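You operate a simulated robot arm through the tools that you are given. There is no shell and no other tool. Be economical: measure what you need, move in short steps, check, and stop when the job is done.

You run a simulated robot arm. Do the job below in one go: nothing can be reset, and whatever is moved stays where it is left.

JOB
Run the yellow potatoes on the ribbed belt back into the cart tub marked YELLOW.
Fine: brake off to roll the cart, on again before they fall; leave the ribbed belt's dial at OFF.

Only the result counts: the job must be done as asked and must still hold three seconds after the hand-in. Knocking over, shifting, dropping, spilling or breaking anything else fails it.

ROBOT AND FRAMES
A 6-joint arm with a fingered hand, hanging from a carriage that runs on a rail from [102.1, -8.5] to [-145, 12.1] (x, y) and turns from -325 to 362 degrees about z. Base frame: it is fixed where the carriage stands at the start and does not move with it; the origin is on the floor, on the carriage's upright axis, x ahead of it, y to its left, z up. Units: cm, degrees, N and s.
With the tool pointing down near the work surface it reaches from about 10 to 30 cm from the robot's upright axis, wherever it stands. Its first joint turns from -166.0 to 166.0 degrees. Places, roughly: cart tub marked YELLOW [40, 0, 70]; direction dial of the ribbed belt [50, 50, 120]; jog button of the ribbed belt [50, 50, 110]; tub cart [40, -20, 50]. Payload 4 kg.
Tool frame: the origin (TCP) lies between the finger pads and is the grasp point; the fingertips stand 2.9 cm ahead of it; z points along the fingers, y is the line along which they close. The gripper opens to 10 cm. The gripper's body begins 3.4 cm behind the TCP. The gripper is a hand of 5 fingers: y runs from the thumb to the fingers, the wrist lies at [-1.5, -11.4, -18.9] in the tool frame, and closing takes about 1.5 s.
Orientation is that of the tool frame in the base frame, as a unit quaternion [x, y, z, w]. With the fingers straight down and the wrist toward the robot, the tool's x, y and z point along [0, 1, 0], [1, 0, 0] and [0, 0, -1] of the base frame.

CONTROLS
- The arm moves only by the tool nudge_tool. Its argument "increments" is a list of rows, each a list of 2 entries, a list of its own where there are three numbers: the shift along the base's x, y, z in cm, then the turn, a rotation vector about the base's x, y, z in degrees. In form: [[[tx, ty, tz], [wx, wy, wz]], ...]. A call has 1 to 20 rows; each row shifts and turns the commanded pose from where the row before left it. "gripper" is the opening, from 0 (shut) to 1 (fully open), set as the call begins (left out, the last holds). Rows are played at 5 a second. More than 5 cm and 8.6 degrees between two rows, or a gripper value outside its range, and nothing of the call is played. Where a pose cannot be reached the arm comes as near as it can. A force on the tool above 70 N (or 10 N above the force at the start of the call, whichever is more), or a blocked arm, ends the call early, and 0.2 s more pass. Each finger travels about 10.8 cm/s and halts on what it meets, pressing with about 23 N; the grip force reading is that of the motor and also rises with nothing between the fingers. The clock runs only during rows and for 0.2 s after the last one: add rows that do not move to give the fingers time. The reply holds the time, the measured pose of the TCP, the force on the tool along the base axes, the opening and the grip force, in the units named above and with some noise, with the torque about the TCP (base axes, N m) and any sound that the robot's microphone picked up, and new pictures: "views" is both (left out), scene, wrist or none.
- Cameras (640 x 400 px; columns grow to the right, rows downward): "scene" is now at [25.44, 0.42, 179.01]; the picture's right is [0.03, -1.00, 0.00], its down [-0.93, -0.03, -0.36] and it looks along [0.36, 0.01, -0.93] (base axes); focal length 279 px, centre (320, 200). "wrist" rides on the gripper at [6.6, -8.6, -12.1] in the tool frame; the picture's right is [-0.76, 0.31, -0.58], its down [-0.59, -0.70, 0.40] and it looks along [-0.28, 0.64, 0.71] (tool axes); focal length 247 px, centre (320, 200). There is no depth. A picture from a camera that has moved, and an enlarged one, comes with that camera's place and axes in the base frame and with its lens.
- lift_body(by): slides the trunk up (or, below 0, down) by that many cm; the arm and the scene camera ride with it, the base frame stays. It gives what a move gives, with no picture.
- drive_base(legs): drives the robot by 1 to 6 legs, each [ahead, left, turn to the left] in cm, cm and degrees, along the robot's own axes; the way and the turn of a leg run together, so that a leg with both is an arc; at most 150 cm and 180 degrees a leg. The arm and the cameras ride along, it lands a little off, and it stops where it bumps. It keeps to its track: a leg is cut to what the track allows. It gives what a move gives, and a new picture of the scene camera.
- finger_targets(index, middle, ring, little, thumb_bend, thumb_turn): sets how far each is bent, from 0 (flat) to 1 (curled in); at 0.3 the hand is open as for a grip, at 0.7 the pads meet at the TCP. One left out holds its place. A second passes; each finger stops where it meets its share of the squeeze, and holds until it gets a number again. A gripper value or a shape takes the hand back. It gives what a move gives, with no picture; readings hold the bend of each and the force on index, middle, ring, little, thumb and palm. thumb_turn goes from beside the hand (0) to across from the fingers (1), as for a grip.
- set_grasp(shape): the hand has 5 fingers and takes this shape, open, in about a second: jaw (thumb against the fingers, like two jaws); tri (thumb and two fingers); tip (a fingertip pinch); poke (one finger out to press); point (the index stretched); flat (the hand flat); cup (the hand cupped); fist (a fist). The gripper value then closes the fingers along that shape, each until it touches; the sizes above hold for jaw. It gives what a move gives, with no picture.
- pan_tilt(pan, tilt): turns the head with the scene camera to pan (to the left, within 155 degrees either way) and tilt (down, from -29 to 69), counted from straight ahead of the robot. It gives what a move gives, and a new picture of the scene camera.
- zoom(camera, box): a new picture of the part [left, top, right, bottom] of that camera's present view, enlarged. The clock stands still meanwhile.
- sign_off(): hands the job in; it is judged then, once.

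Work in short steps. Places have to be worked out from the pictures, the camera data and where the tool is seen: move nearer, look again, correct. Check each grasp and each placing, and mend what went wrong. You have 120 turns and 260 pictures in all, those below and enlarged ones among them. Open the gripper and draw the arm clear of the work before you hand the job in, unless the task says otherwise; then end with one line.

The tools are called as name(argument=value, ...) on one line, values as JSON. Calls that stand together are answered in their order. nudge_tool: Moves the arm, as the interface text tells. Its arguments: {"type":"object","properties":{"increments":{"type":"array","items":{"type":"array"}},"gripper":{"type":"number"},"views":{"type":"string","enum":["both","scene","wrist","none"]}},"required":["increments"]} The other tools are called the same way: lift_body (by) slides the trunk up or down; set_grasp (shape) gives the hand a shape; finger_targets (index, middle, ring, little, thumb_bend, thumb_turn) moves the fingers one by one; drive_base (legs) drives the base; pan_tilt (pan, tilt) turns the head that bears the scene camera; zoom (camera, box) takes an enlarged picture of a part of a camera's view; sign_off () hands the job in.

At the start:

```text
clock: 0.0
position: [28.9, 39.57, 99.98]
ee_rot: [0.707, 0.707, -0.001, 0.0]
wrist_force: [0.9, -0.3, 0.2]
wrist_torque: [-0.01, -0.02, -0.04]
grip_width: 9.95
finger_force: 0.1
shape: jaw
bend: [0.3, 0.3, 0.3, 0.3, 0.3, 0.98]
finger forces: [0.0, 0.0, 0.0, 0.0, 0.0, 0.1]
trunk travel left (down, up): [-52.5, 7.5]
robot x, y, heading: [-0.24, 0.24, -0.1]
head pan, tilt: [1.8, 68.8]
```

scene: 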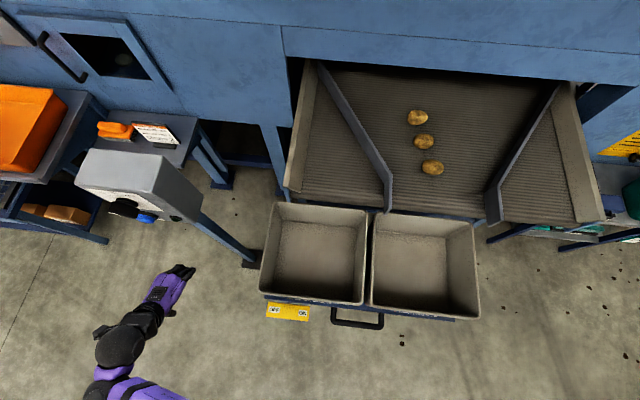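
wrist: 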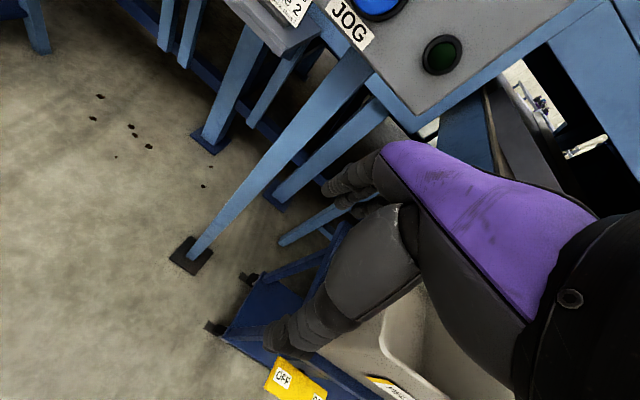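

The scene shows three potatoes on a ribbed belt with a funnel, two tubs on a cart, and a control post to the left. I enlarge the cart and the controls to read the labels.

zoom(camera="scene", box=[240, 190, 500, 350])

zoom(camera="scene", box=[60, 100, 260, 240])

zoom(camera="wrist", box=[220, 0, 500, 175])

pan_tilt(pan=25, tilt=35)

```text
2.46 times, centred on (370, 270) of scene
camera zoom: at [25.44, 0.42, 179.01], right [0.03, -1.0, 0.0], down [-0.93, -0.03, -0.36], along [0.36, 0.01, -0.93], focal length 686 px, centre (197, 28)
```

zoom: 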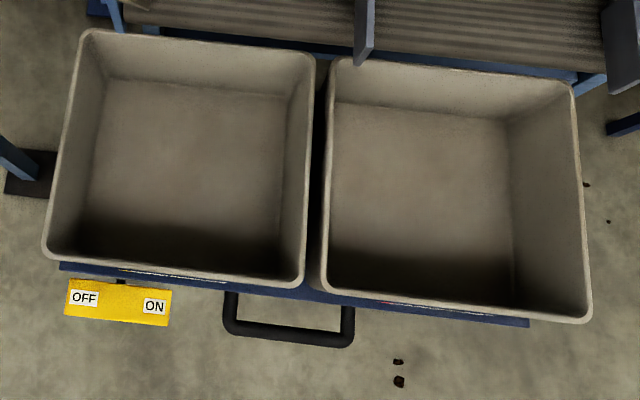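

```text
2.86 times, centred on (160, 170) of scene
camera zoom: at [25.44, 0.42, 179.01], right [0.03, -1.0, 0.0], down [-0.93, -0.03, -0.36], along [0.36, 0.01, -0.93], focal length 796 px, centre (777, 286)
```

zoom: 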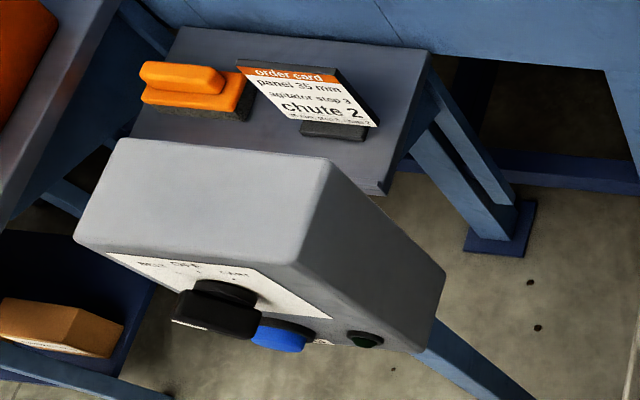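

```text
2.29 times, centred on (360, 88) of wrist
camera zoom: at [20.43, 46.11, 112.03], right [0.31, -0.76, 0.58], down [-0.7, -0.59, -0.4], along [0.64, -0.28, -0.71], focal length 564 px, centre (229, 457)
```

zoom: 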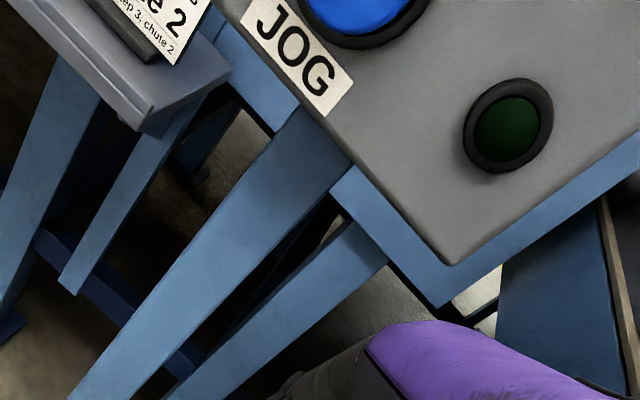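

```text
clock: 1.0
position: [28.82, 39.57, 99.99]
ee_rot: [0.707, 0.707, -0.001, 0.0]
wrist_force: [0.1, -0.8, -0.3]
wrist_torque: [-0.01, -0.02, 0.0]
grip_width: 9.96
finger_force: 0.1
shape: jaw
bend: [0.3, 0.3, 0.3, 0.3, 0.3, 0.98]
finger forces: [0.0, 0.1, 0.1, 0.0, 0.0, 0.0]
trunk travel left (down, up): [-52.5, 7.5]
robot x, y, heading: [0.28, -0.11, -0.0]
head pan, tilt: [25.0, 35.0]
camera scene: at [27.83, 3.95, 183.37], right [0.42, -0.91, 0.0], down [-0.52, -0.24, -0.82], along [0.74, 0.35, -0.57], focal length 279 px, centre (320, 200)
```

scene: 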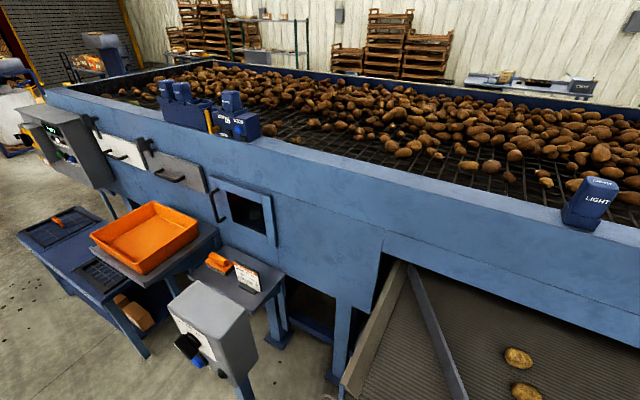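

The panel face and tub labels need a view from the front; I drive back 60 cm and look with the head.

drive_base(legs=[[-70, 0, 0]])

pan_tilt(pan=5, tilt=45)

lift_body(by=-30)

pan_tilt(pan=10, tilt=35)

```text
clock: 4.8
position: [-40.46, 45.25, 99.95]
ee_rot: [0.707, 0.708, 0.0, 0.0]
wrist_force: [-0.7, 0.3, -0.3]
wrist_torque: [0.0, 0.0, -0.02]
grip_width: 9.98
finger_force: 0.1
shape: jaw
bend: [0.3, 0.3, 0.3, 0.3, 0.3, 0.98]
finger forces: [0.1, 0.1, 0.1, 0.0, 0.0, 0.0]
trunk travel left (down, up): [-52.5, 7.5]
robot x, y, heading: [-69.5, 5.63, 0.3]
head pan, tilt: [25.0, 35.0]
camera scene: at [-41.6, 9.8, 183.38], right [0.42, -0.91, 0.0], down [-0.52, -0.24, -0.82], along [0.74, 0.35, -0.57], focal length 279 px, centre (320, 200)
```

scene: 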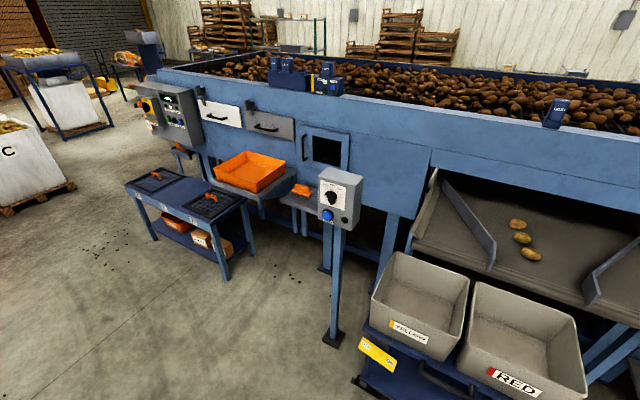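

```text
clock: 5.7
position: [-40.6, 45.45, 100.07]
ee_rot: [0.707, 0.707, 0.0, 0.0]
wrist_force: [0.1, -0.2, -0.7]
wrist_torque: [0.01, 0.03, 0.01]
grip_width: 10.01
finger_force: 0.2
shape: jaw
bend: [0.3, 0.3, 0.3, 0.3, 0.3, 0.98]
finger forces: [0.0, 0.1, 0.0, 0.0, 0.0, 0.0]
trunk travel left (down, up): [-52.5, 7.5]
robot x, y, heading: [-69.53, 5.8, 0.2]
head pan, tilt: [5.0, 45.0]
camera scene: at [-41.48, 6.79, 181.9], right [0.09, -1.0, 0.0], down [-0.7, -0.06, -0.71], along [0.7, 0.06, -0.71], focal length 279 px, centre (320, 200)
```

scene: 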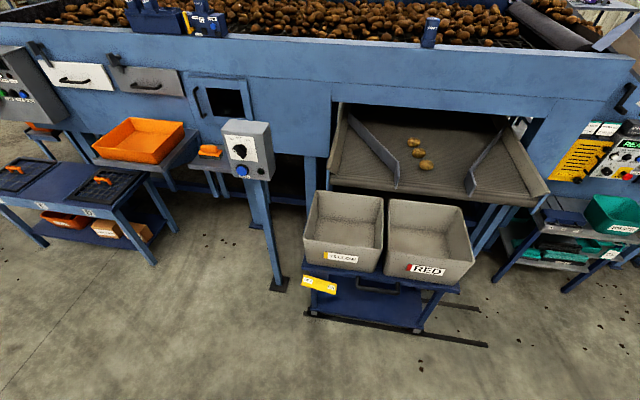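

```text
clock: 8.7
position: [-40.57, 45.54, 70.04]
ee_rot: [0.706, 0.708, 0.0, -0.001]
wrist_force: [-0.2, -0.2, -0.1]
wrist_torque: [0.03, 0.05, -0.01]
grip_width: 9.98
finger_force: 0.1
shape: jaw
bend: [0.3, 0.3, 0.3, 0.3, 0.3, 0.98]
finger forces: [0.0, 0.0, 0.0, 0.0, 0.1, 0.0]
trunk travel left (down, up): [-22.5, 37.5]
robot x, y, heading: [-69.57, 5.79, 0.0]
head pan, tilt: [5.0, 45.0]
```

```text
clock: 9.4
position: [-40.53, 45.37, 70.09]
ee_rot: [0.706, 0.708, 0.0, 0.0]
wrist_force: [-0.2, -1.3, -0.6]
wrist_torque: [0.01, -0.01, 0.02]
grip_width: 9.97
finger_force: 0.0
shape: jaw
bend: [0.3, 0.3, 0.3, 0.3, 0.3, 0.98]
finger forces: [0.1, 0.0, 0.0, 0.0, 0.0, 0.1]
trunk travel left (down, up): [-22.5, 37.5]
robot x, y, heading: [-69.25, 5.76, 0.2]
head pan, tilt: [10.0, 35.0]
camera scene: at [-40.91, 7.6, 153.38], right [0.18, -0.98, 0.0], down [-0.57, -0.1, -0.82], along [0.81, 0.14, -0.57], focal length 279 px, centre (320, 200)
```

scene: 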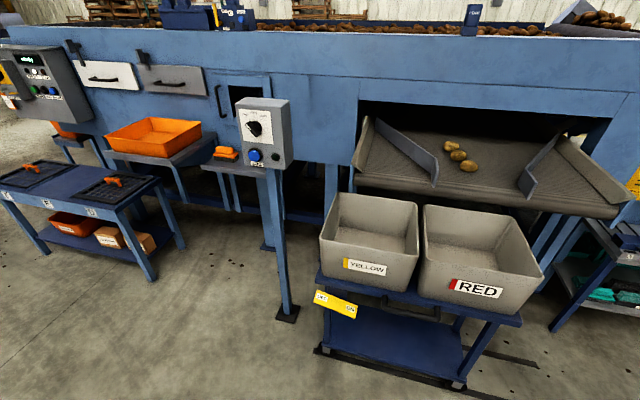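

Clear view: cart on rails along y, YELLOW on the left, RED currently under the outlet. I enlarge the panel, the brake plate, and the rails.

zoom(camera="scene", box=[220, 90, 310, 180])

zoom(camera="scene", box=[290, 250, 420, 350])

zoom(camera="scene", box=[300, 100, 640, 400])

```text
4.44 times, centred on (265, 135) of scene
camera zoom: at [-40.91, 7.6, 153.38], right [0.18, -0.98, 0.0], down [-0.57, -0.1, -0.82], along [0.81, 0.14, -0.57], focal length 1238 px, centre (564, 489)
```

zoom: 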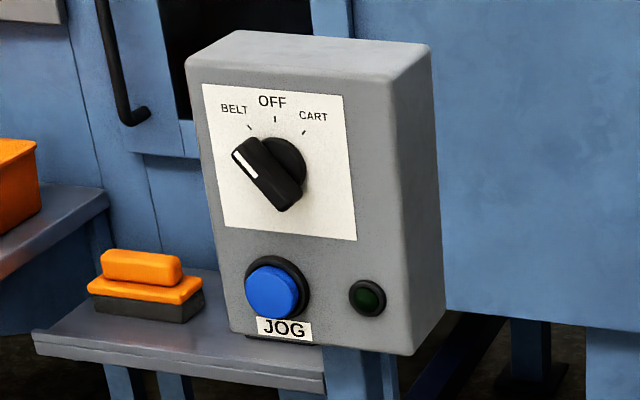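

```text
4.00 times, centred on (355, 300) of scene
camera zoom: at [-40.91, 7.6, 153.38], right [0.18, -0.98, 0.0], down [-0.57, -0.1, -0.82], along [0.81, 0.14, -0.57], focal length 1114 px, centre (180, -200)
```

zoom: 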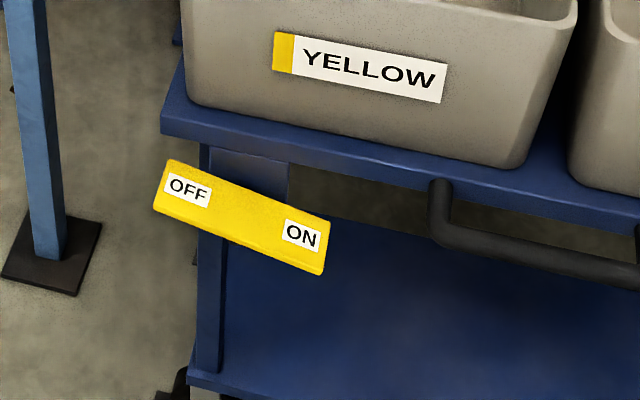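

```text
1.33 times, centred on (470, 250) of scene
camera zoom: at [-40.91, 7.6, 153.38], right [0.18, -0.98, 0.0], down [-0.57, -0.1, -0.82], along [0.81, 0.14, -0.57], focal length 372 px, centre (120, 133)
```

zoom: 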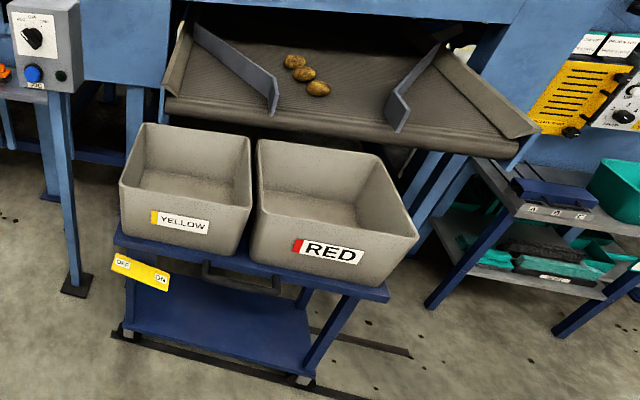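

Dial stands at BELT, brake is ON (ON end down). By triangulation: OFF pad ≈[24.2,18,62], ON pad ≈[23.2,7,59], handle ≈[20,-13.5,66.5]; the machine is yawed about -4.8°, and the cart must go ≈34 cm toward -y. I drive back forward with the trunk low and look down.

drive_base(legs=[[66, 0, 0]])

pan_tilt(pan=25, tilt=65)

```text
clock: 13.1
position: [25.46, 39.7, 70.03]
ee_rot: [0.708, 0.706, 0.0, 0.0]
wrist_force: [1.1, 0.0, -0.2]
wrist_torque: [0.0, 0.01, -0.03]
grip_width: 10.01
finger_force: 0.0
shape: jaw
bend: [0.3, 0.3, 0.3, 0.3, 0.3, 0.98]
finger forces: [0.1, 0.0, 0.1, 0.1, 0.0, 0.1]
trunk travel left (down, up): [-22.5, 37.5]
robot x, y, heading: [-3.19, 0.23, -0.4]
head pan, tilt: [10.0, 35.0]
camera scene: at [24.97, 1.95, 153.39], right [0.17, -0.99, 0.0], down [-0.57, -0.1, -0.82], along [0.81, 0.14, -0.57], focal length 279 px, centre (320, 200)
```

scene: 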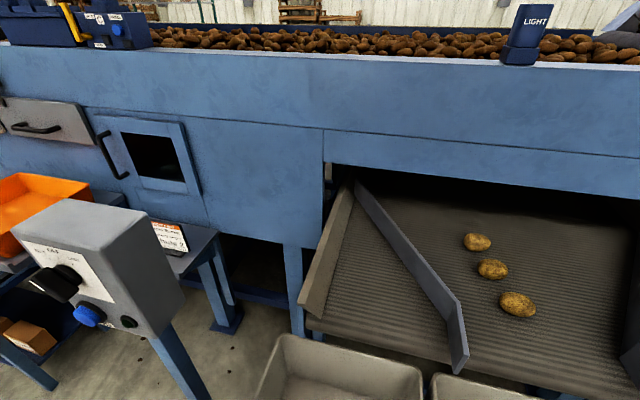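

```text
clock: 14.0
position: [25.46, 39.76, 70.02]
ee_rot: [0.709, 0.706, 0.0, 0.0]
wrist_force: [0.0, -0.1, -0.9]
wrist_torque: [0.02, -0.02, -0.01]
grip_width: 9.97
finger_force: 0.0
shape: jaw
bend: [0.3, 0.3, 0.3, 0.3, 0.3, 0.98]
finger forces: [0.1, 0.0, 0.0, 0.0, 0.0, 0.1]
trunk travel left (down, up): [-22.5, 37.5]
robot x, y, heading: [-3.25, 0.22, -0.1]
head pan, tilt: [25.0, 65.0]
camera scene: at [21.8, 3.0, 149.4], right [0.42, -0.91, 0.0], down [-0.82, -0.38, -0.42], along [0.38, 0.18, -0.91], focal length 279 px, centre (320, 200)
```

scene: 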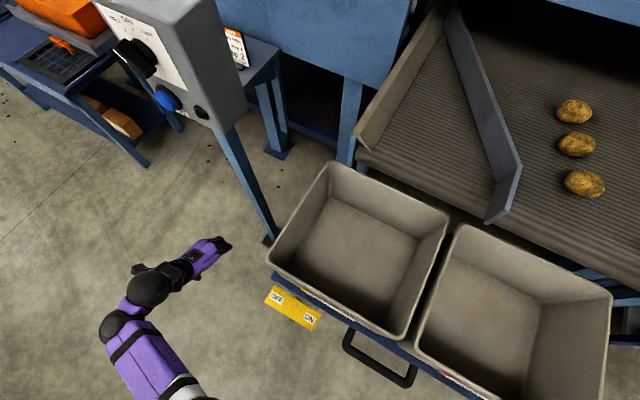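

The hand is clear to the left of the cart. I close the fingers, tilt the hand 24° so the body leans away from the tub, and move above the OFF end of the brake plate.

nudge_tool(increments=[[[-1, -4, 1], [0, -8, 0]], [[-1, -4, 0], [0, -8, 0]], [[0, -4, 0], [0, -8, 0]], [[0, -4, 0], [0, 0, 0]], [[0, -3, 0], [0, 0, 0]], [[0, 0, 0], [0, 0, 0]], [[0, 0, 0], [0, 0, 0]], [[0, 0, 0], [0, 0, 0]]], gripper=0)

```text
clock: 15.8
position: [23.57, 20.69, 70.96]
ee_rot: [0.693, 0.691, 0.148, 0.146]
wrist_force: [-0.1, 0.4, 0.2]
wrist_torque: [0.01, -0.01, 0.04]
grip_width: 0.0
finger_force: 22.4
shape: jaw
bend: [0.7, 0.7, 0.7, 0.7, 0.7, 1.0]
finger forces: [0.1, 0.0, 0.1, 0.1, 0.0, 0.0]
trunk travel left (down, up): [-22.5, 37.5]
robot x, y, heading: [-3.39, 0.13, -0.2]
head pan, tilt: [25.0, 65.0]
camera scene: at [21.79, 3.0, 149.4], right [0.42, -0.91, 0.0], down [-0.82, -0.38, -0.42], along [0.38, 0.18, -0.91], focal length 279 px, centre (320, 200)
camera wrist: at [10.89, 27.34, 78.51], right [0.04, -0.76, 0.65], down [-0.48, -0.59, -0.65], along [0.88, -0.29, -0.39], focal length 247 px, centre (320, 200)
```

scene: 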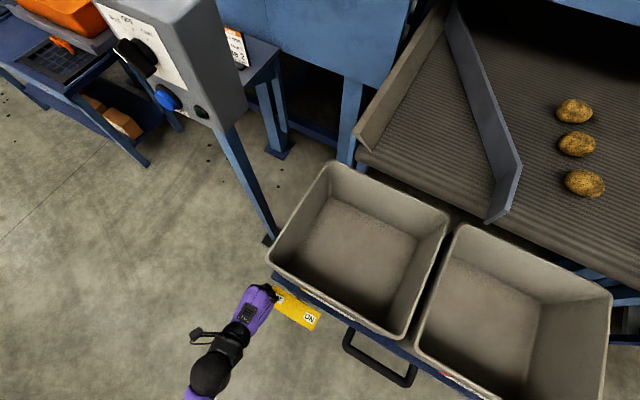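
wrist: 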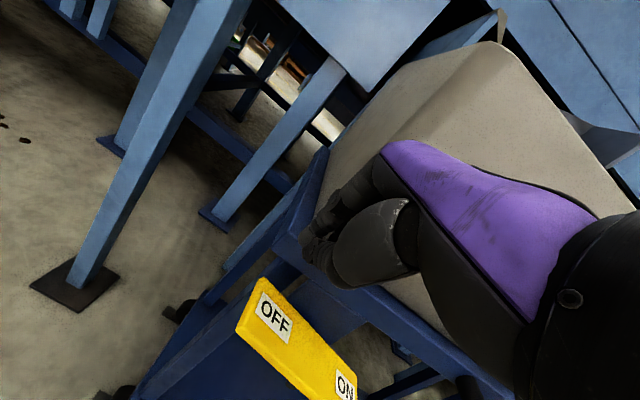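

Tip ≈[24.8,20.7,68.3]; pad ≈[23.8,18.4,62]. I align and press down step by step.

nudge_tool(increments=[[[-1.3, -2, 0], [0, 0, 0]], [[0, 0, -2.5], [0, 0, 0]], [[0, 0, -2], [0, 0, 0]], [[0, 0, -1], [0, 0, 0]], [[0, 0, -1], [0, 0, 0]]])

```text
clock: 17.0
position: [22.77, 18.63, 64.1]
ee_rot: [0.693, 0.69, 0.147, 0.147]
wrist_force: [0.7, -0.2, 0.3]
wrist_torque: [-0.01, 0.01, -0.01]
grip_width: 0.0
finger_force: 23.4
shape: jaw
bend: [0.7, 0.7, 0.7, 0.7, 0.7, 1.0]
finger forces: [0.0, 0.0, 0.0, 0.0, 0.0, 0.0]
out of reach, approached as far as the arm can: row 1
trunk travel left (down, up): [-22.5, 37.5]
robot x, y, heading: [-3.51, -0.11, -0.1]
head pan, tilt: [25.0, 65.0]
camera scene: at [21.79, 3.01, 149.4], right [0.42, -0.91, 0.0], down [-0.82, -0.38, -0.42], along [0.38, 0.18, -0.91], focal length 279 px, centre (320, 200)
camera wrist: at [10.22, 25.28, 71.73], right [0.04, -0.76, 0.65], down [-0.48, -0.59, -0.65], along [0.87, -0.29, -0.39], focal length 247 px, centre (320, 200)
```

scene: 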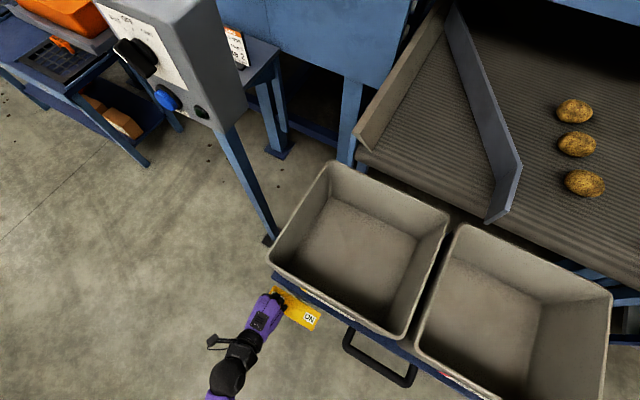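
wrist: 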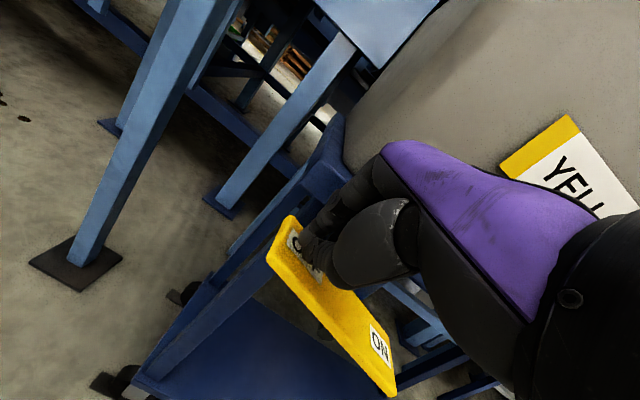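

No contact force yet, the tips are just at the pad. I go on down in small steps.

nudge_tool(increments=[[[0, 0, -0.7], [0, 0, 0]], [[0, 0, -0.7], [0, 0, 0]], [[0, 0, -0.7], [0, 0, 0]], [[0, 0, -0.7], [0, 0, 0]]])

```text
clock: 18.0
position: [22.8, 18.71, 61.43]
ee_rot: [0.692, 0.691, 0.148, 0.147]
wrist_force: [-0.2, 0.4, -0.1]
wrist_torque: [-0.03, 0.01, 0.01]
grip_width: 0.0
finger_force: 22.9
shape: jaw
bend: [0.7, 0.7, 0.7, 0.7, 0.7, 1.0]
finger forces: [0.0, 0.1, 0.0, 0.0, 0.1, 0.0]
trunk travel left (down, up): [-22.5, 37.5]
robot x, y, heading: [-3.46, 0.53, -0.5]
head pan, tilt: [25.0, 65.0]
camera scene: at [21.79, 3.01, 149.39], right [0.42, -0.91, 0.0], down [-0.82, -0.38, -0.42], along [0.38, 0.18, -0.91], focal length 279 px, centre (320, 200)
camera wrist: at [10.24, 25.28, 68.94], right [0.04, -0.76, 0.65], down [-0.48, -0.59, -0.65], along [0.87, -0.29, -0.39], focal length 247 px, centre (320, 200)
```

scene: 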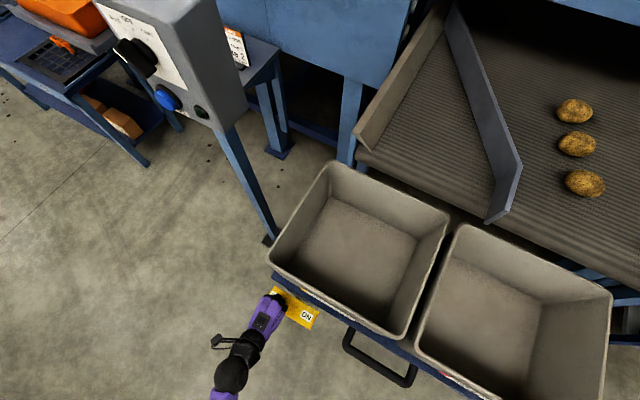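
wrist: 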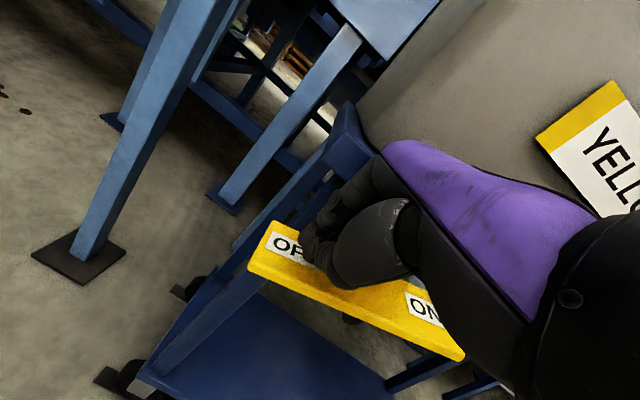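

The plate is rocking (now about level). I keep pressing until it stops.

nudge_tool(increments=[[[0, 0, -0.7], [0, 0, 0]], [[0, 0, -0.7], [0, 0, 0]], [[0, 0, -0.7], [0, 0, 0]], [[0, 0, -0.5], [0, 0, 0]]], views="wrist")

```text
clock: 18.7
position: [23.38, 19.33, 60.97]
ee_rot: [0.694, 0.685, 0.163, 0.148]
wrist_force: [-0.4, 1.0, 31.7]
wrist_torque: [-0.46, -0.44, 0.01]
grip_width: 0.01
finger_force: 22.7
shape: jaw
bend: [0.7, 0.7, 0.7, 0.7, 0.7, 1.0]
finger forces: [0.0, 39.1, 0.1, 0.0, 0.0, 0.0]
trunk travel left (down, up): [-22.5, 37.5]
robot x, y, heading: [-3.65, 0.28, -0.3]
head pan, tilt: [25.0, 65.0]
stopped in row 3: the force on the tool passed its limit at 78 N (the readings are from after the stop); the commanded pose is now the measured one
camera wrist: at [10.51, 25.82, 68.23], right [0.02, -0.77, 0.63], down [-0.47, -0.57, -0.68], along [0.88, -0.28, -0.38], focal length 247 px, centre (320, 200)
```

wrist: 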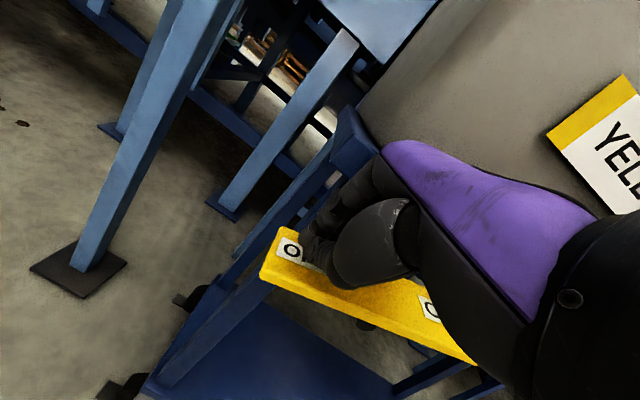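

The plate hit its stop at the OFF side. I lift off and check that it stays down.

nudge_tool(increments=[[[0, 0, 2], [0, 0, 0]], [[-1, 1, 3], [0, 0, 0]], [[-1, 3, 4], [0, 0, 0]], [[0, 4, 0], [0, 0, 0]], [[0, 4, 0], [0, 0, 0]]])

zoom(camera="scene", box=[230, 260, 350, 340])

```text
refused: row 3 steps farther than a row can; nothing moved
```

```text
5.00 times, centred on (290, 300) of scene
camera zoom: at [21.83, 3.06, 149.41], right [0.42, -0.91, 0.0], down [-0.82, -0.38, -0.42], along [0.38, 0.18, -0.91], focal length 1393 px, centre (470, -300)
```

zoom: 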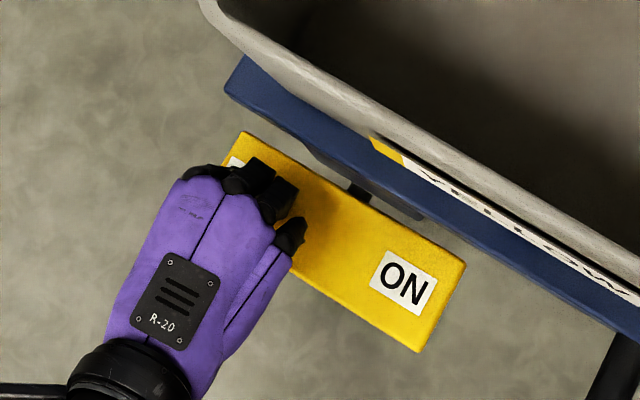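

A row was too long; I redo the lift with smaller steps, ending left of the cart.

nudge_tool(increments=[[[0, 0, 2], [0, 0, 0]], [[-1, 1, 3], [0, 0, 0]], [[0, 2, 3], [0, 0, 0]], [[0, 4, 0], [0, 0, 0]], [[0, 4, 0], [0, 0, 0]], [[0, 4, 0], [0, 0, 0]]])

zoom(camera="scene", box=[230, 230, 390, 350])

```text
clock: 20.1
position: [22.38, 34.26, 68.41]
ee_rot: [0.693, 0.688, 0.158, 0.147]
wrist_force: [0.2, 0.3, 0.2]
wrist_torque: [0.02, 0.0, 0.03]
grip_width: 0.0
finger_force: 23.2
shape: jaw
bend: [0.7, 0.7, 0.7, 0.7, 0.7, 1.0]
finger forces: [0.0, 0.0, 0.1, 0.0, 0.0, 0.1]
out of reach, approached as far as the arm can: row 4
trunk travel left (down, up): [-22.5, 37.5]
robot x, y, heading: [-3.68, 0.26, -0.0]
head pan, tilt: [25.0, 65.0]
camera scene: at [21.78, 3.04, 149.4], right [0.42, -0.91, 0.0], down [-0.82, -0.38, -0.42], along [0.38, 0.18, -0.91], focal length 279 px, centre (320, 200)
camera wrist: at [9.58, 40.77, 75.82], right [0.03, -0.77, 0.64], down [-0.47, -0.58, -0.67], along [0.88, -0.28, -0.38], focal length 247 px, centre (320, 200)
```

scene: 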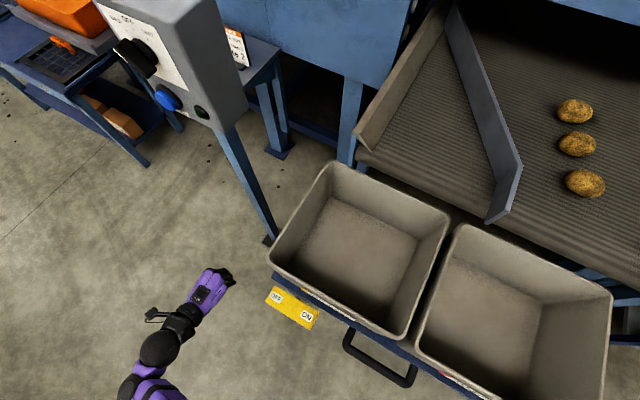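
wrist: 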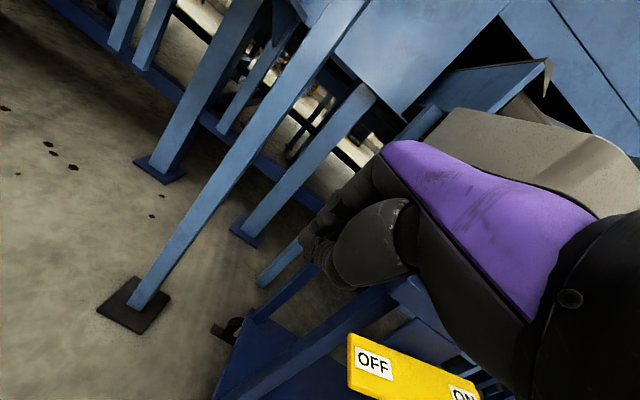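

```text
3.33 times, centred on (310, 290) of scene
camera zoom: at [21.78, 3.04, 149.4], right [0.42, -0.91, 0.0], down [-0.82, -0.38, -0.42], along [0.38, 0.18, -0.91], focal length 929 px, centre (353, -100)
```

zoom: 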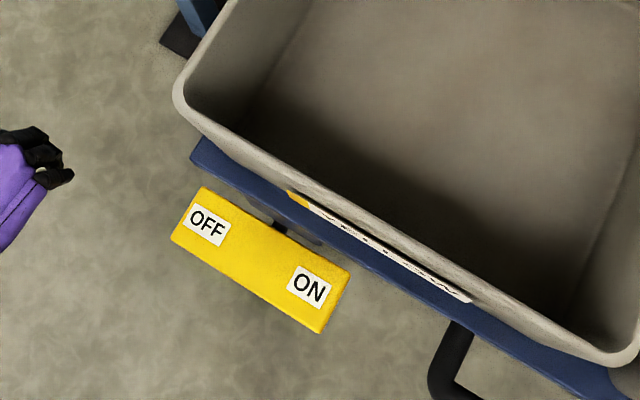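

The plate holds with the OFF end down (z≈58.7, ON end higher): brake released. Next I bring the hand beside the cart's tray edge (left face y≈21, x≥28, z≈66–69), leaning it so the fingers lead.

nudge_tool(increments=[[[2, 0, 0], [-8, 0, 0]], [[2, 0, 0], [-8, 0, 0]], [[2, 0, 0], [-8, 0, 0]], [[2, 0, -0.5], [-8, 0, 0]], [[1, 0, -0.5], [0, 0, 0]], [[0, 0, 0], [0, 0, 0]]])

```text
clock: 21.5
position: [31.42, 34.01, 67.59]
ee_rot: [0.626, 0.704, -0.037, 0.333]
wrist_force: [-0.3, -0.1, -0.1]
wrist_torque: [-0.02, -0.01, -0.02]
grip_width: 0.0
finger_force: 22.5
shape: jaw
bend: [0.7, 0.7, 0.7, 0.7, 0.7, 1.0]
finger forces: [0.0, 0.1, 0.0, 0.1, 0.0, 0.0]
trunk travel left (down, up): [-22.5, 37.5]
robot x, y, heading: [-3.48, 0.21, -0.3]
head pan, tilt: [25.0, 65.0]
camera scene: at [21.78, 3.0, 149.4], right [0.42, -0.91, 0.0], down [-0.82, -0.38, -0.42], along [0.38, 0.18, -0.91], focal length 279 px, centre (320, 200)
camera wrist: at [18.66, 43.5, 70.27], right [0.03, -0.31, 0.95], down [-0.47, -0.84, -0.26], along [0.88, -0.44, -0.17], focal length 247 px, centre (320, 200)
```

scene: 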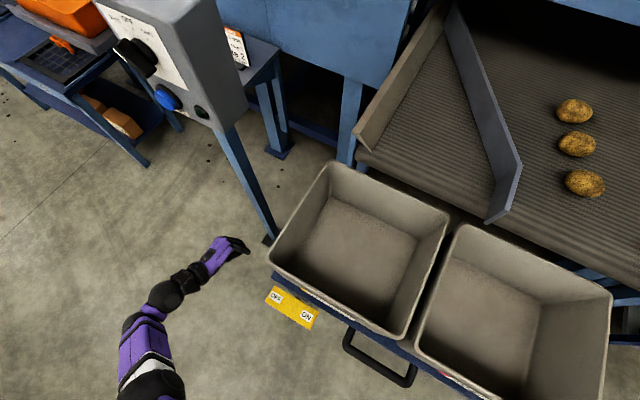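
wrist: 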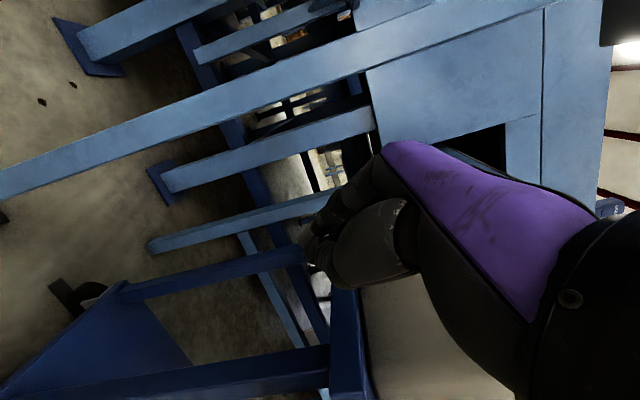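

The hand is level with the tray edge. I close in along −y slowly until contact.

nudge_tool(increments=[[[0, -3, 0.8], [0, 0, 0]], [[0, -2, 0], [0, 0, 0]], [[0, -1, 0], [0, 0, 0]], [[0, -1, 0], [0, 0, 0]], [[0, -1, 0], [0, 0, 0]]])

zoom(camera="scene", box=[210, 200, 370, 300])

```text
clock: 22.7
position: [31.33, 26.1, 68.16]
ee_rot: [0.626, 0.704, -0.038, 0.333]
wrist_force: [-0.5, 0.6, -0.3]
wrist_torque: [-0.01, 0.01, 0.01]
grip_width: 0.0
finger_force: 23.3
shape: jaw
bend: [0.7, 0.7, 0.7, 0.7, 0.7, 1.0]
finger forces: [0.0, 0.0, 0.0, 0.1, 0.1, 0.0]
trunk travel left (down, up): [-22.5, 37.5]
robot x, y, heading: [-3.48, 0.2, -0.1]
head pan, tilt: [25.0, 65.0]
camera scene: at [21.78, 3.0, 149.4], right [0.42, -0.91, 0.0], down [-0.82, -0.38, -0.42], along [0.38, 0.18, -0.91], focal length 279 px, centre (320, 200)
camera wrist: at [18.63, 35.47, 71.04], right [0.03, -0.31, 0.95], down [-0.47, -0.84, -0.26], along [0.88, -0.44, -0.17], focal length 247 px, centre (320, 200)
```

scene: 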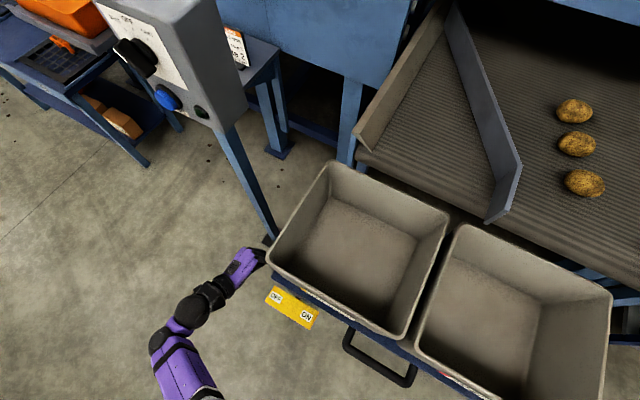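
wrist: 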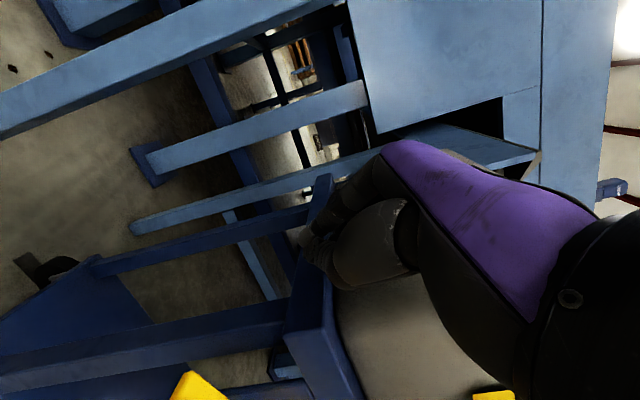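

```text
4.00 times, centred on (290, 250) of scene
camera zoom: at [21.78, 3.0, 149.4], right [0.42, -0.91, 0.0], down [-0.82, -0.38, -0.42], along [0.38, 0.18, -0.91], focal length 1114 px, centre (440, 0)
```

zoom: 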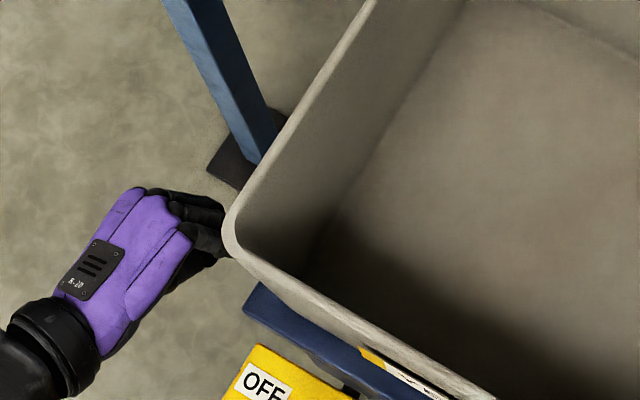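

Nearly touching, tips at the tray edge height. I continue slowly.

nudge_tool(increments=[[[0, -1, 0], [0, 0, 0]], [[0, -1, 0], [0, 0, 0]], [[0, -1, 0], [0, 0, 0]]])

zoom(camera="scene", box=[210, 200, 370, 300])

```text
clock: 23.5
position: [31.37, 23.02, 68.29]
ee_rot: [0.626, 0.704, -0.038, 0.332]
wrist_force: [0.3, 1.8, -1.1]
wrist_torque: [0.03, 0.0, 0.03]
grip_width: 0.01
finger_force: 22.7
shape: jaw
bend: [0.7, 0.7, 0.7, 0.7, 0.7, 1.0]
finger forces: [0.1, 0.0, 0.0, 2.2, 0.1, 0.1]
trunk travel left (down, up): [-22.5, 37.5]
robot x, y, heading: [-3.47, 0.13, -0.4]
head pan, tilt: [25.0, 65.0]
camera scene: at [21.79, 3.03, 149.4], right [0.42, -0.91, 0.0], down [-0.82, -0.38, -0.42], along [0.38, 0.18, -0.91], focal length 279 px, centre (320, 200)
camera wrist: at [18.65, 32.46, 71.04], right [0.03, -0.31, 0.95], down [-0.47, -0.84, -0.26], along [0.88, -0.44, -0.17], focal length 247 px, centre (320, 200)
```

scene: 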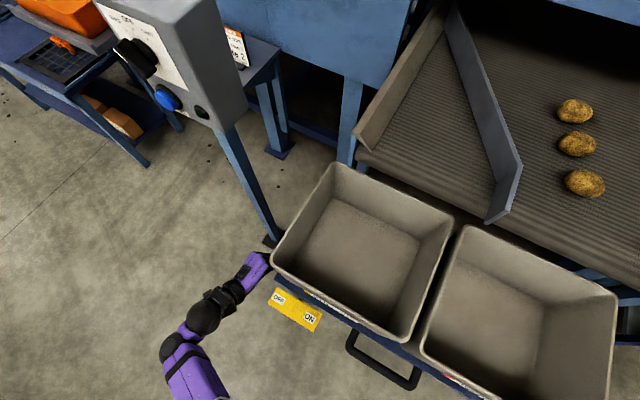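
wrist: 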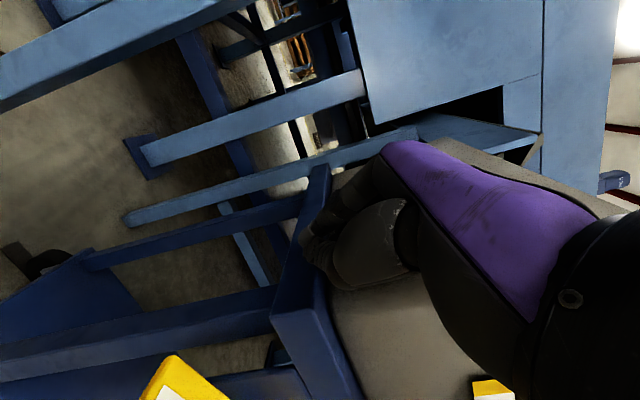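

```text
4.00 times, centred on (290, 250) of scene
camera zoom: at [21.79, 3.03, 149.4], right [0.42, -0.91, 0.0], down [-0.82, -0.38, -0.42], along [0.38, 0.18, -0.91], focal length 1114 px, centre (440, 0)
```

zoom: 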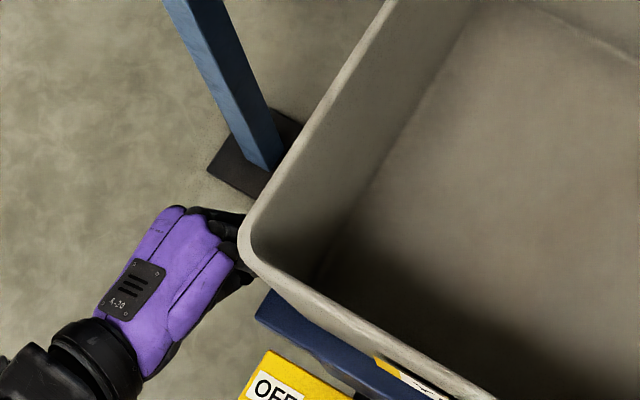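

Contact: the cart rolls at about 2 N. I push on gently along the rail direction.

nudge_tool(increments=[[[-0.08, -1, 0], [0, 0, 0]], [[-0.08, -1, 0], [0, 0, 0]], [[-0.08, -1, 0], [0, 0, 0]], [[-0.08, -1, 0], [0, 0, 0]], [[-0.08, -1, 0], [0, 0, 0]], [[-0.08, -1, 0], [0, 0, 0]], [[-0.08, -1, 0], [0, 0, 0]], [[-0.08, -1, 0], [0, 0, 0]], [[-0.08, -1, 0], [0, 0, 0]], [[-0.08, -1, 0], [0, 0, 0]]])

```text
clock: 25.7
position: [30.55, 12.97, 68.18]
ee_rot: [0.626, 0.703, -0.039, 0.334]
wrist_force: [-0.4, -0.1, -0.1]
wrist_torque: [0.04, 0.02, 0.02]
grip_width: 0.0
finger_force: 23.0
shape: jaw
bend: [0.7, 0.7, 0.7, 0.7, 0.7, 1.0]
finger forces: [0.0, 0.1, 0.0, 0.3, 0.0, 0.0]
trunk travel left (down, up): [-22.5, 37.5]
robot x, y, heading: [-3.68, 0.2, -0.3]
head pan, tilt: [25.0, 65.0]
camera scene: at [21.78, 2.99, 149.39], right [0.42, -0.91, 0.0], down [-0.82, -0.38, -0.42], along [0.38, 0.18, -0.91], focal length 279 px, centre (320, 200)
camera wrist: at [17.83, 22.44, 71.01], right [0.03, -0.31, 0.95], down [-0.47, -0.84, -0.26], along [0.88, -0.44, -0.17], focal length 247 px, centre (320, 200)
```

scene: 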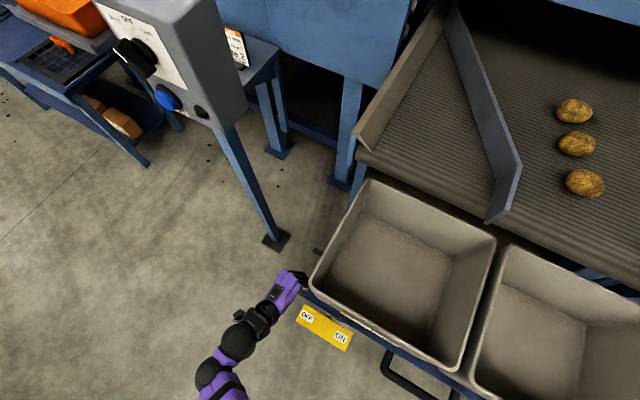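
wrist: 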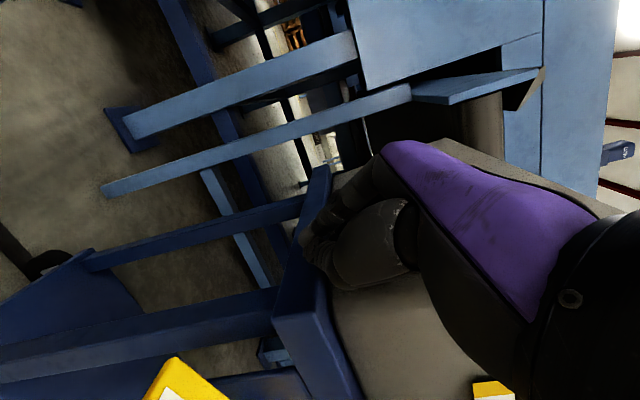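

Rolling smoothly. Another 12 cm, then I look straight on.

nudge_tool(increments=[[[-0.08, -1, 0], [0, 0, 0]], [[-0.08, -1, 0], [0, 0, 0]], [[-0.08, -1, 0], [0, 0, 0]], [[-0.08, -1, 0], [0, 0, 0]], [[-0.08, -1, 0], [0, 0, 0]], [[-0.08, -1, 0], [0, 0, 0]], [[-0.08, -1, 0], [0, 0, 0]], [[-0.08, -1, 0], [0, 0, 0]], [[-0.08, -1, 0], [0, 0, 0]], [[-0.08, -1, 0], [0, 0, 0]], [[-0.08, -1, 0], [0, 0, 0]], [[-0.08, -1, 0], [0, 0, 0]]], views="wrist")

pan_tilt(pan=-5, tilt=60)

```text
clock: 28.3
position: [29.57, 0.94, 68.19]
ee_rot: [0.626, 0.704, -0.038, 0.333]
wrist_force: [0.2, -0.1, -0.2]
wrist_torque: [0.03, -0.02, -0.02]
grip_width: 0.02
finger_force: 23.2
shape: jaw
bend: [0.7, 0.7, 0.7, 0.7, 0.7, 1.0]
finger forces: [0.1, 0.0, 0.0, 0.0, 0.0, 0.1]
trunk travel left (down, up): [-22.5, 37.5]
robot x, y, heading: [-3.68, 0.1, 0.0]
head pan, tilt: [25.0, 65.0]
camera wrist: at [16.85, 10.41, 71.02], right [0.03, -0.31, 0.95], down [-0.47, -0.84, -0.26], along [0.88, -0.44, -0.17], focal length 247 px, centre (320, 200)
```

wrist: 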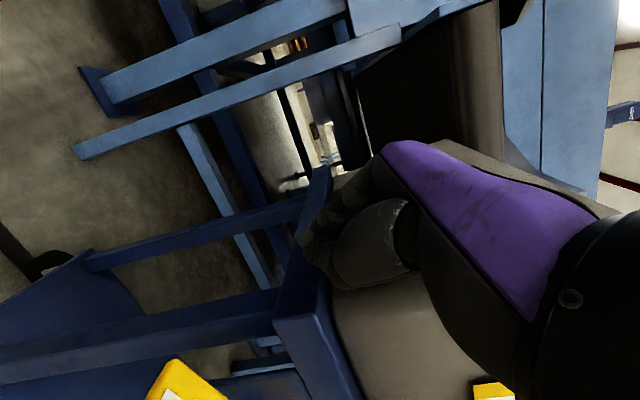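

```text
clock: 29.2
position: [29.62, 0.95, 68.26]
ee_rot: [0.626, 0.704, -0.038, 0.333]
wrist_force: [-0.7, -0.8, 0.3]
wrist_torque: [-0.01, 0.02, -0.01]
grip_width: 0.0
finger_force: 23.2
shape: jaw
bend: [0.7, 0.7, 0.7, 0.7, 0.7, 1.0]
finger forces: [0.1, 0.0, 0.0, 0.0, 0.0, 0.0]
trunk travel left (down, up): [-22.5, 37.5]
robot x, y, heading: [-3.91, 0.06, -0.1]
head pan, tilt: [-5.0, 60.0]
camera scene: at [22.91, -0.14, 149.95], right [-0.09, -1.0, 0.0], down [-0.86, 0.08, -0.5], along [0.5, -0.04, -0.87], focal length 279 px, centre (320, 200)
```

scene: 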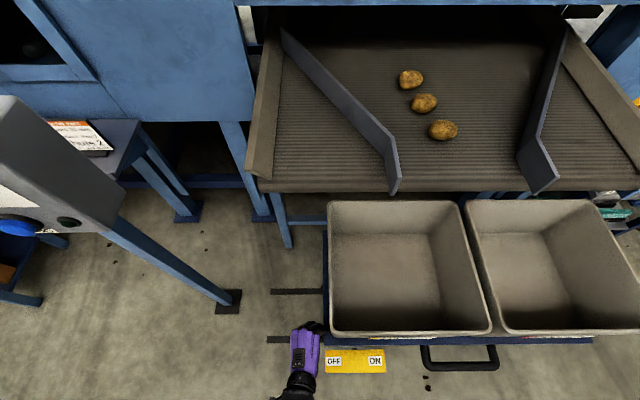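

YELLOW tub centre is at y'≈-17; the outlet centre at ≈-28. About 10.7 cm more.

nudge_tool(increments=[[[-0.08, -1, 0], [0, 0, 0]], [[-0.08, -1, 0], [0, 0, 0]], [[-0.08, -1, 0], [0, 0, 0]], [[-0.08, -1, 0], [0, 0, 0]], [[-0.08, -1, 0], [0, 0, 0]], [[-0.08, -1, 0], [0, 0, 0]], [[-0.08, -1, 0], [0, 0, 0]], [[-0.08, -1, 0], [0, 0, 0]], [[-0.08, -1, 0], [0, 0, 0]], [[-0.08, -1, 0], [0, 0, 0]], [[-0.05, -0.6, 0], [0, 0, 0]]], views="scene")

```text
clock: 31.6
position: [28.73, -9.62, 68.18]
ee_rot: [0.626, 0.704, -0.038, 0.334]
wrist_force: [-0.4, 0.2, 0.5]
wrist_torque: [-0.02, -0.01, 0.0]
grip_width: 0.01
finger_force: 23.2
shape: jaw
bend: [0.7, 0.7, 0.7, 0.7, 0.7, 1.0]
finger forces: [0.1, 0.0, 0.0, 0.6, 0.1, 0.0]
trunk travel left (down, up): [-22.5, 37.5]
robot x, y, heading: [-3.57, 0.31, -0.1]
head pan, tilt: [-5.0, 60.0]
camera scene: at [22.91, -0.15, 149.95], right [-0.09, -1.0, 0.0], down [-0.86, 0.08, -0.5], along [0.5, -0.05, -0.87], focal length 279 px, centre (320, 200)
```

scene: 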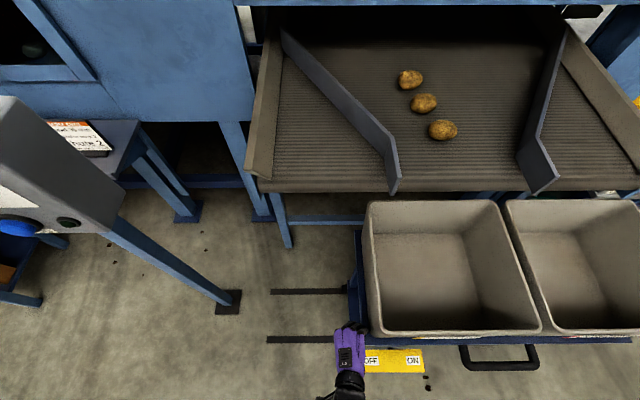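

Tub YELLOW is now centred at y'≈-28, under the outlet. I back off to the left, undo the tilt and move above the ON end ≈[20.7,-25.8,62].

nudge_tool(increments=[[[0, 3, 0], [0, 0, 0]], [[-3, 2, 2], [8, 0, 0]], [[-3, 0, 3], [8, 0, 0]], [[-3, 0, 3], [8, 0, 0]], [[0, -3, 0], [8, 0, 0]], [[0, -4, 0], [0, 0, 0]], [[0, -4, 0], [0, 0, 0]], [[0, -4, 0], [0, 0, 0]], [[0, -4, 0], [0, 0, 0]], [[0, -2, 0], [0, 0, 0]], [[0, 0, 0], [0, 0, 0]]])

zoom(camera="scene", box=[320, 300, 480, 400])

```text
clock: 34.0
position: [24.28, -24.32, 73.67]
ee_rot: [0.695, 0.688, 0.155, 0.141]
wrist_force: [-52.2, 21.7, -3.5]
wrist_torque: [-0.4, -1.06, -0.44]
grip_width: 0.0
finger_force: 23.1
shape: jaw
bend: [0.7, 0.7, 0.7, 0.7, 0.7, 1.0]
finger forces: [0.0, 44.2, 9.5, 0.1, 0.0, 0.0]
out of reach, approached as far as the arm can: row 3, 4, 5, 6, 7, 8, 9
trunk travel left (down, up): [-22.5, 37.5]
robot x, y, heading: [-3.76, 0.32, -0.1]
head pan, tilt: [-5.0, 60.0]
camera scene: at [22.22, 0.13, 149.71], right [-0.09, -1.0, 0.0], down [-0.87, 0.08, -0.49], along [0.49, -0.04, -0.87], focal length 279 px, centre (320, 200)
camera wrist: at [11.65, -17.85, 81.39], right [0.04, -0.77, 0.64], down [-0.48, -0.57, -0.66], along [0.88, -0.28, -0.39], focal length 247 px, centre (320, 200)
```

scene: 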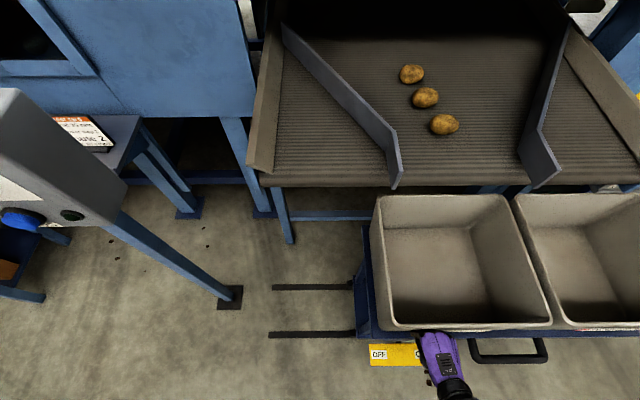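
wrist: 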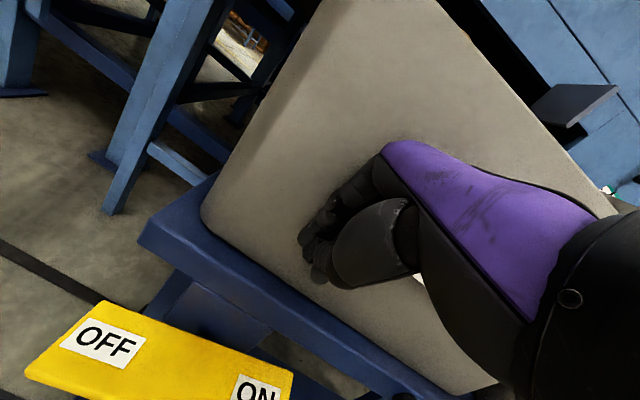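

```text
4.00 times, centred on (400, 350) of scene
camera zoom: at [22.22, 0.13, 149.71], right [-0.09, -1.0, 0.0], down [-0.87, 0.08, -0.49], along [0.49, -0.04, -0.87], focal length 1114 px, centre (0, -400)
```

zoom: 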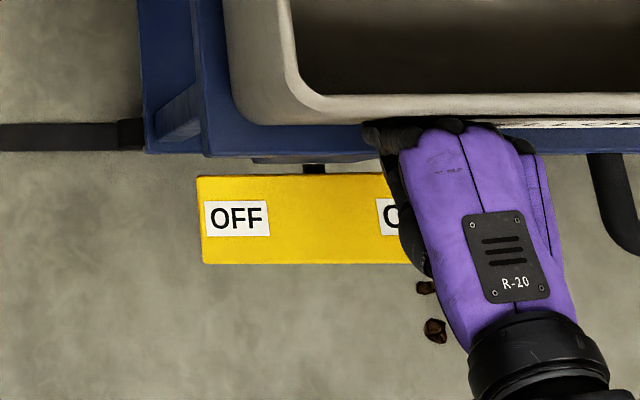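

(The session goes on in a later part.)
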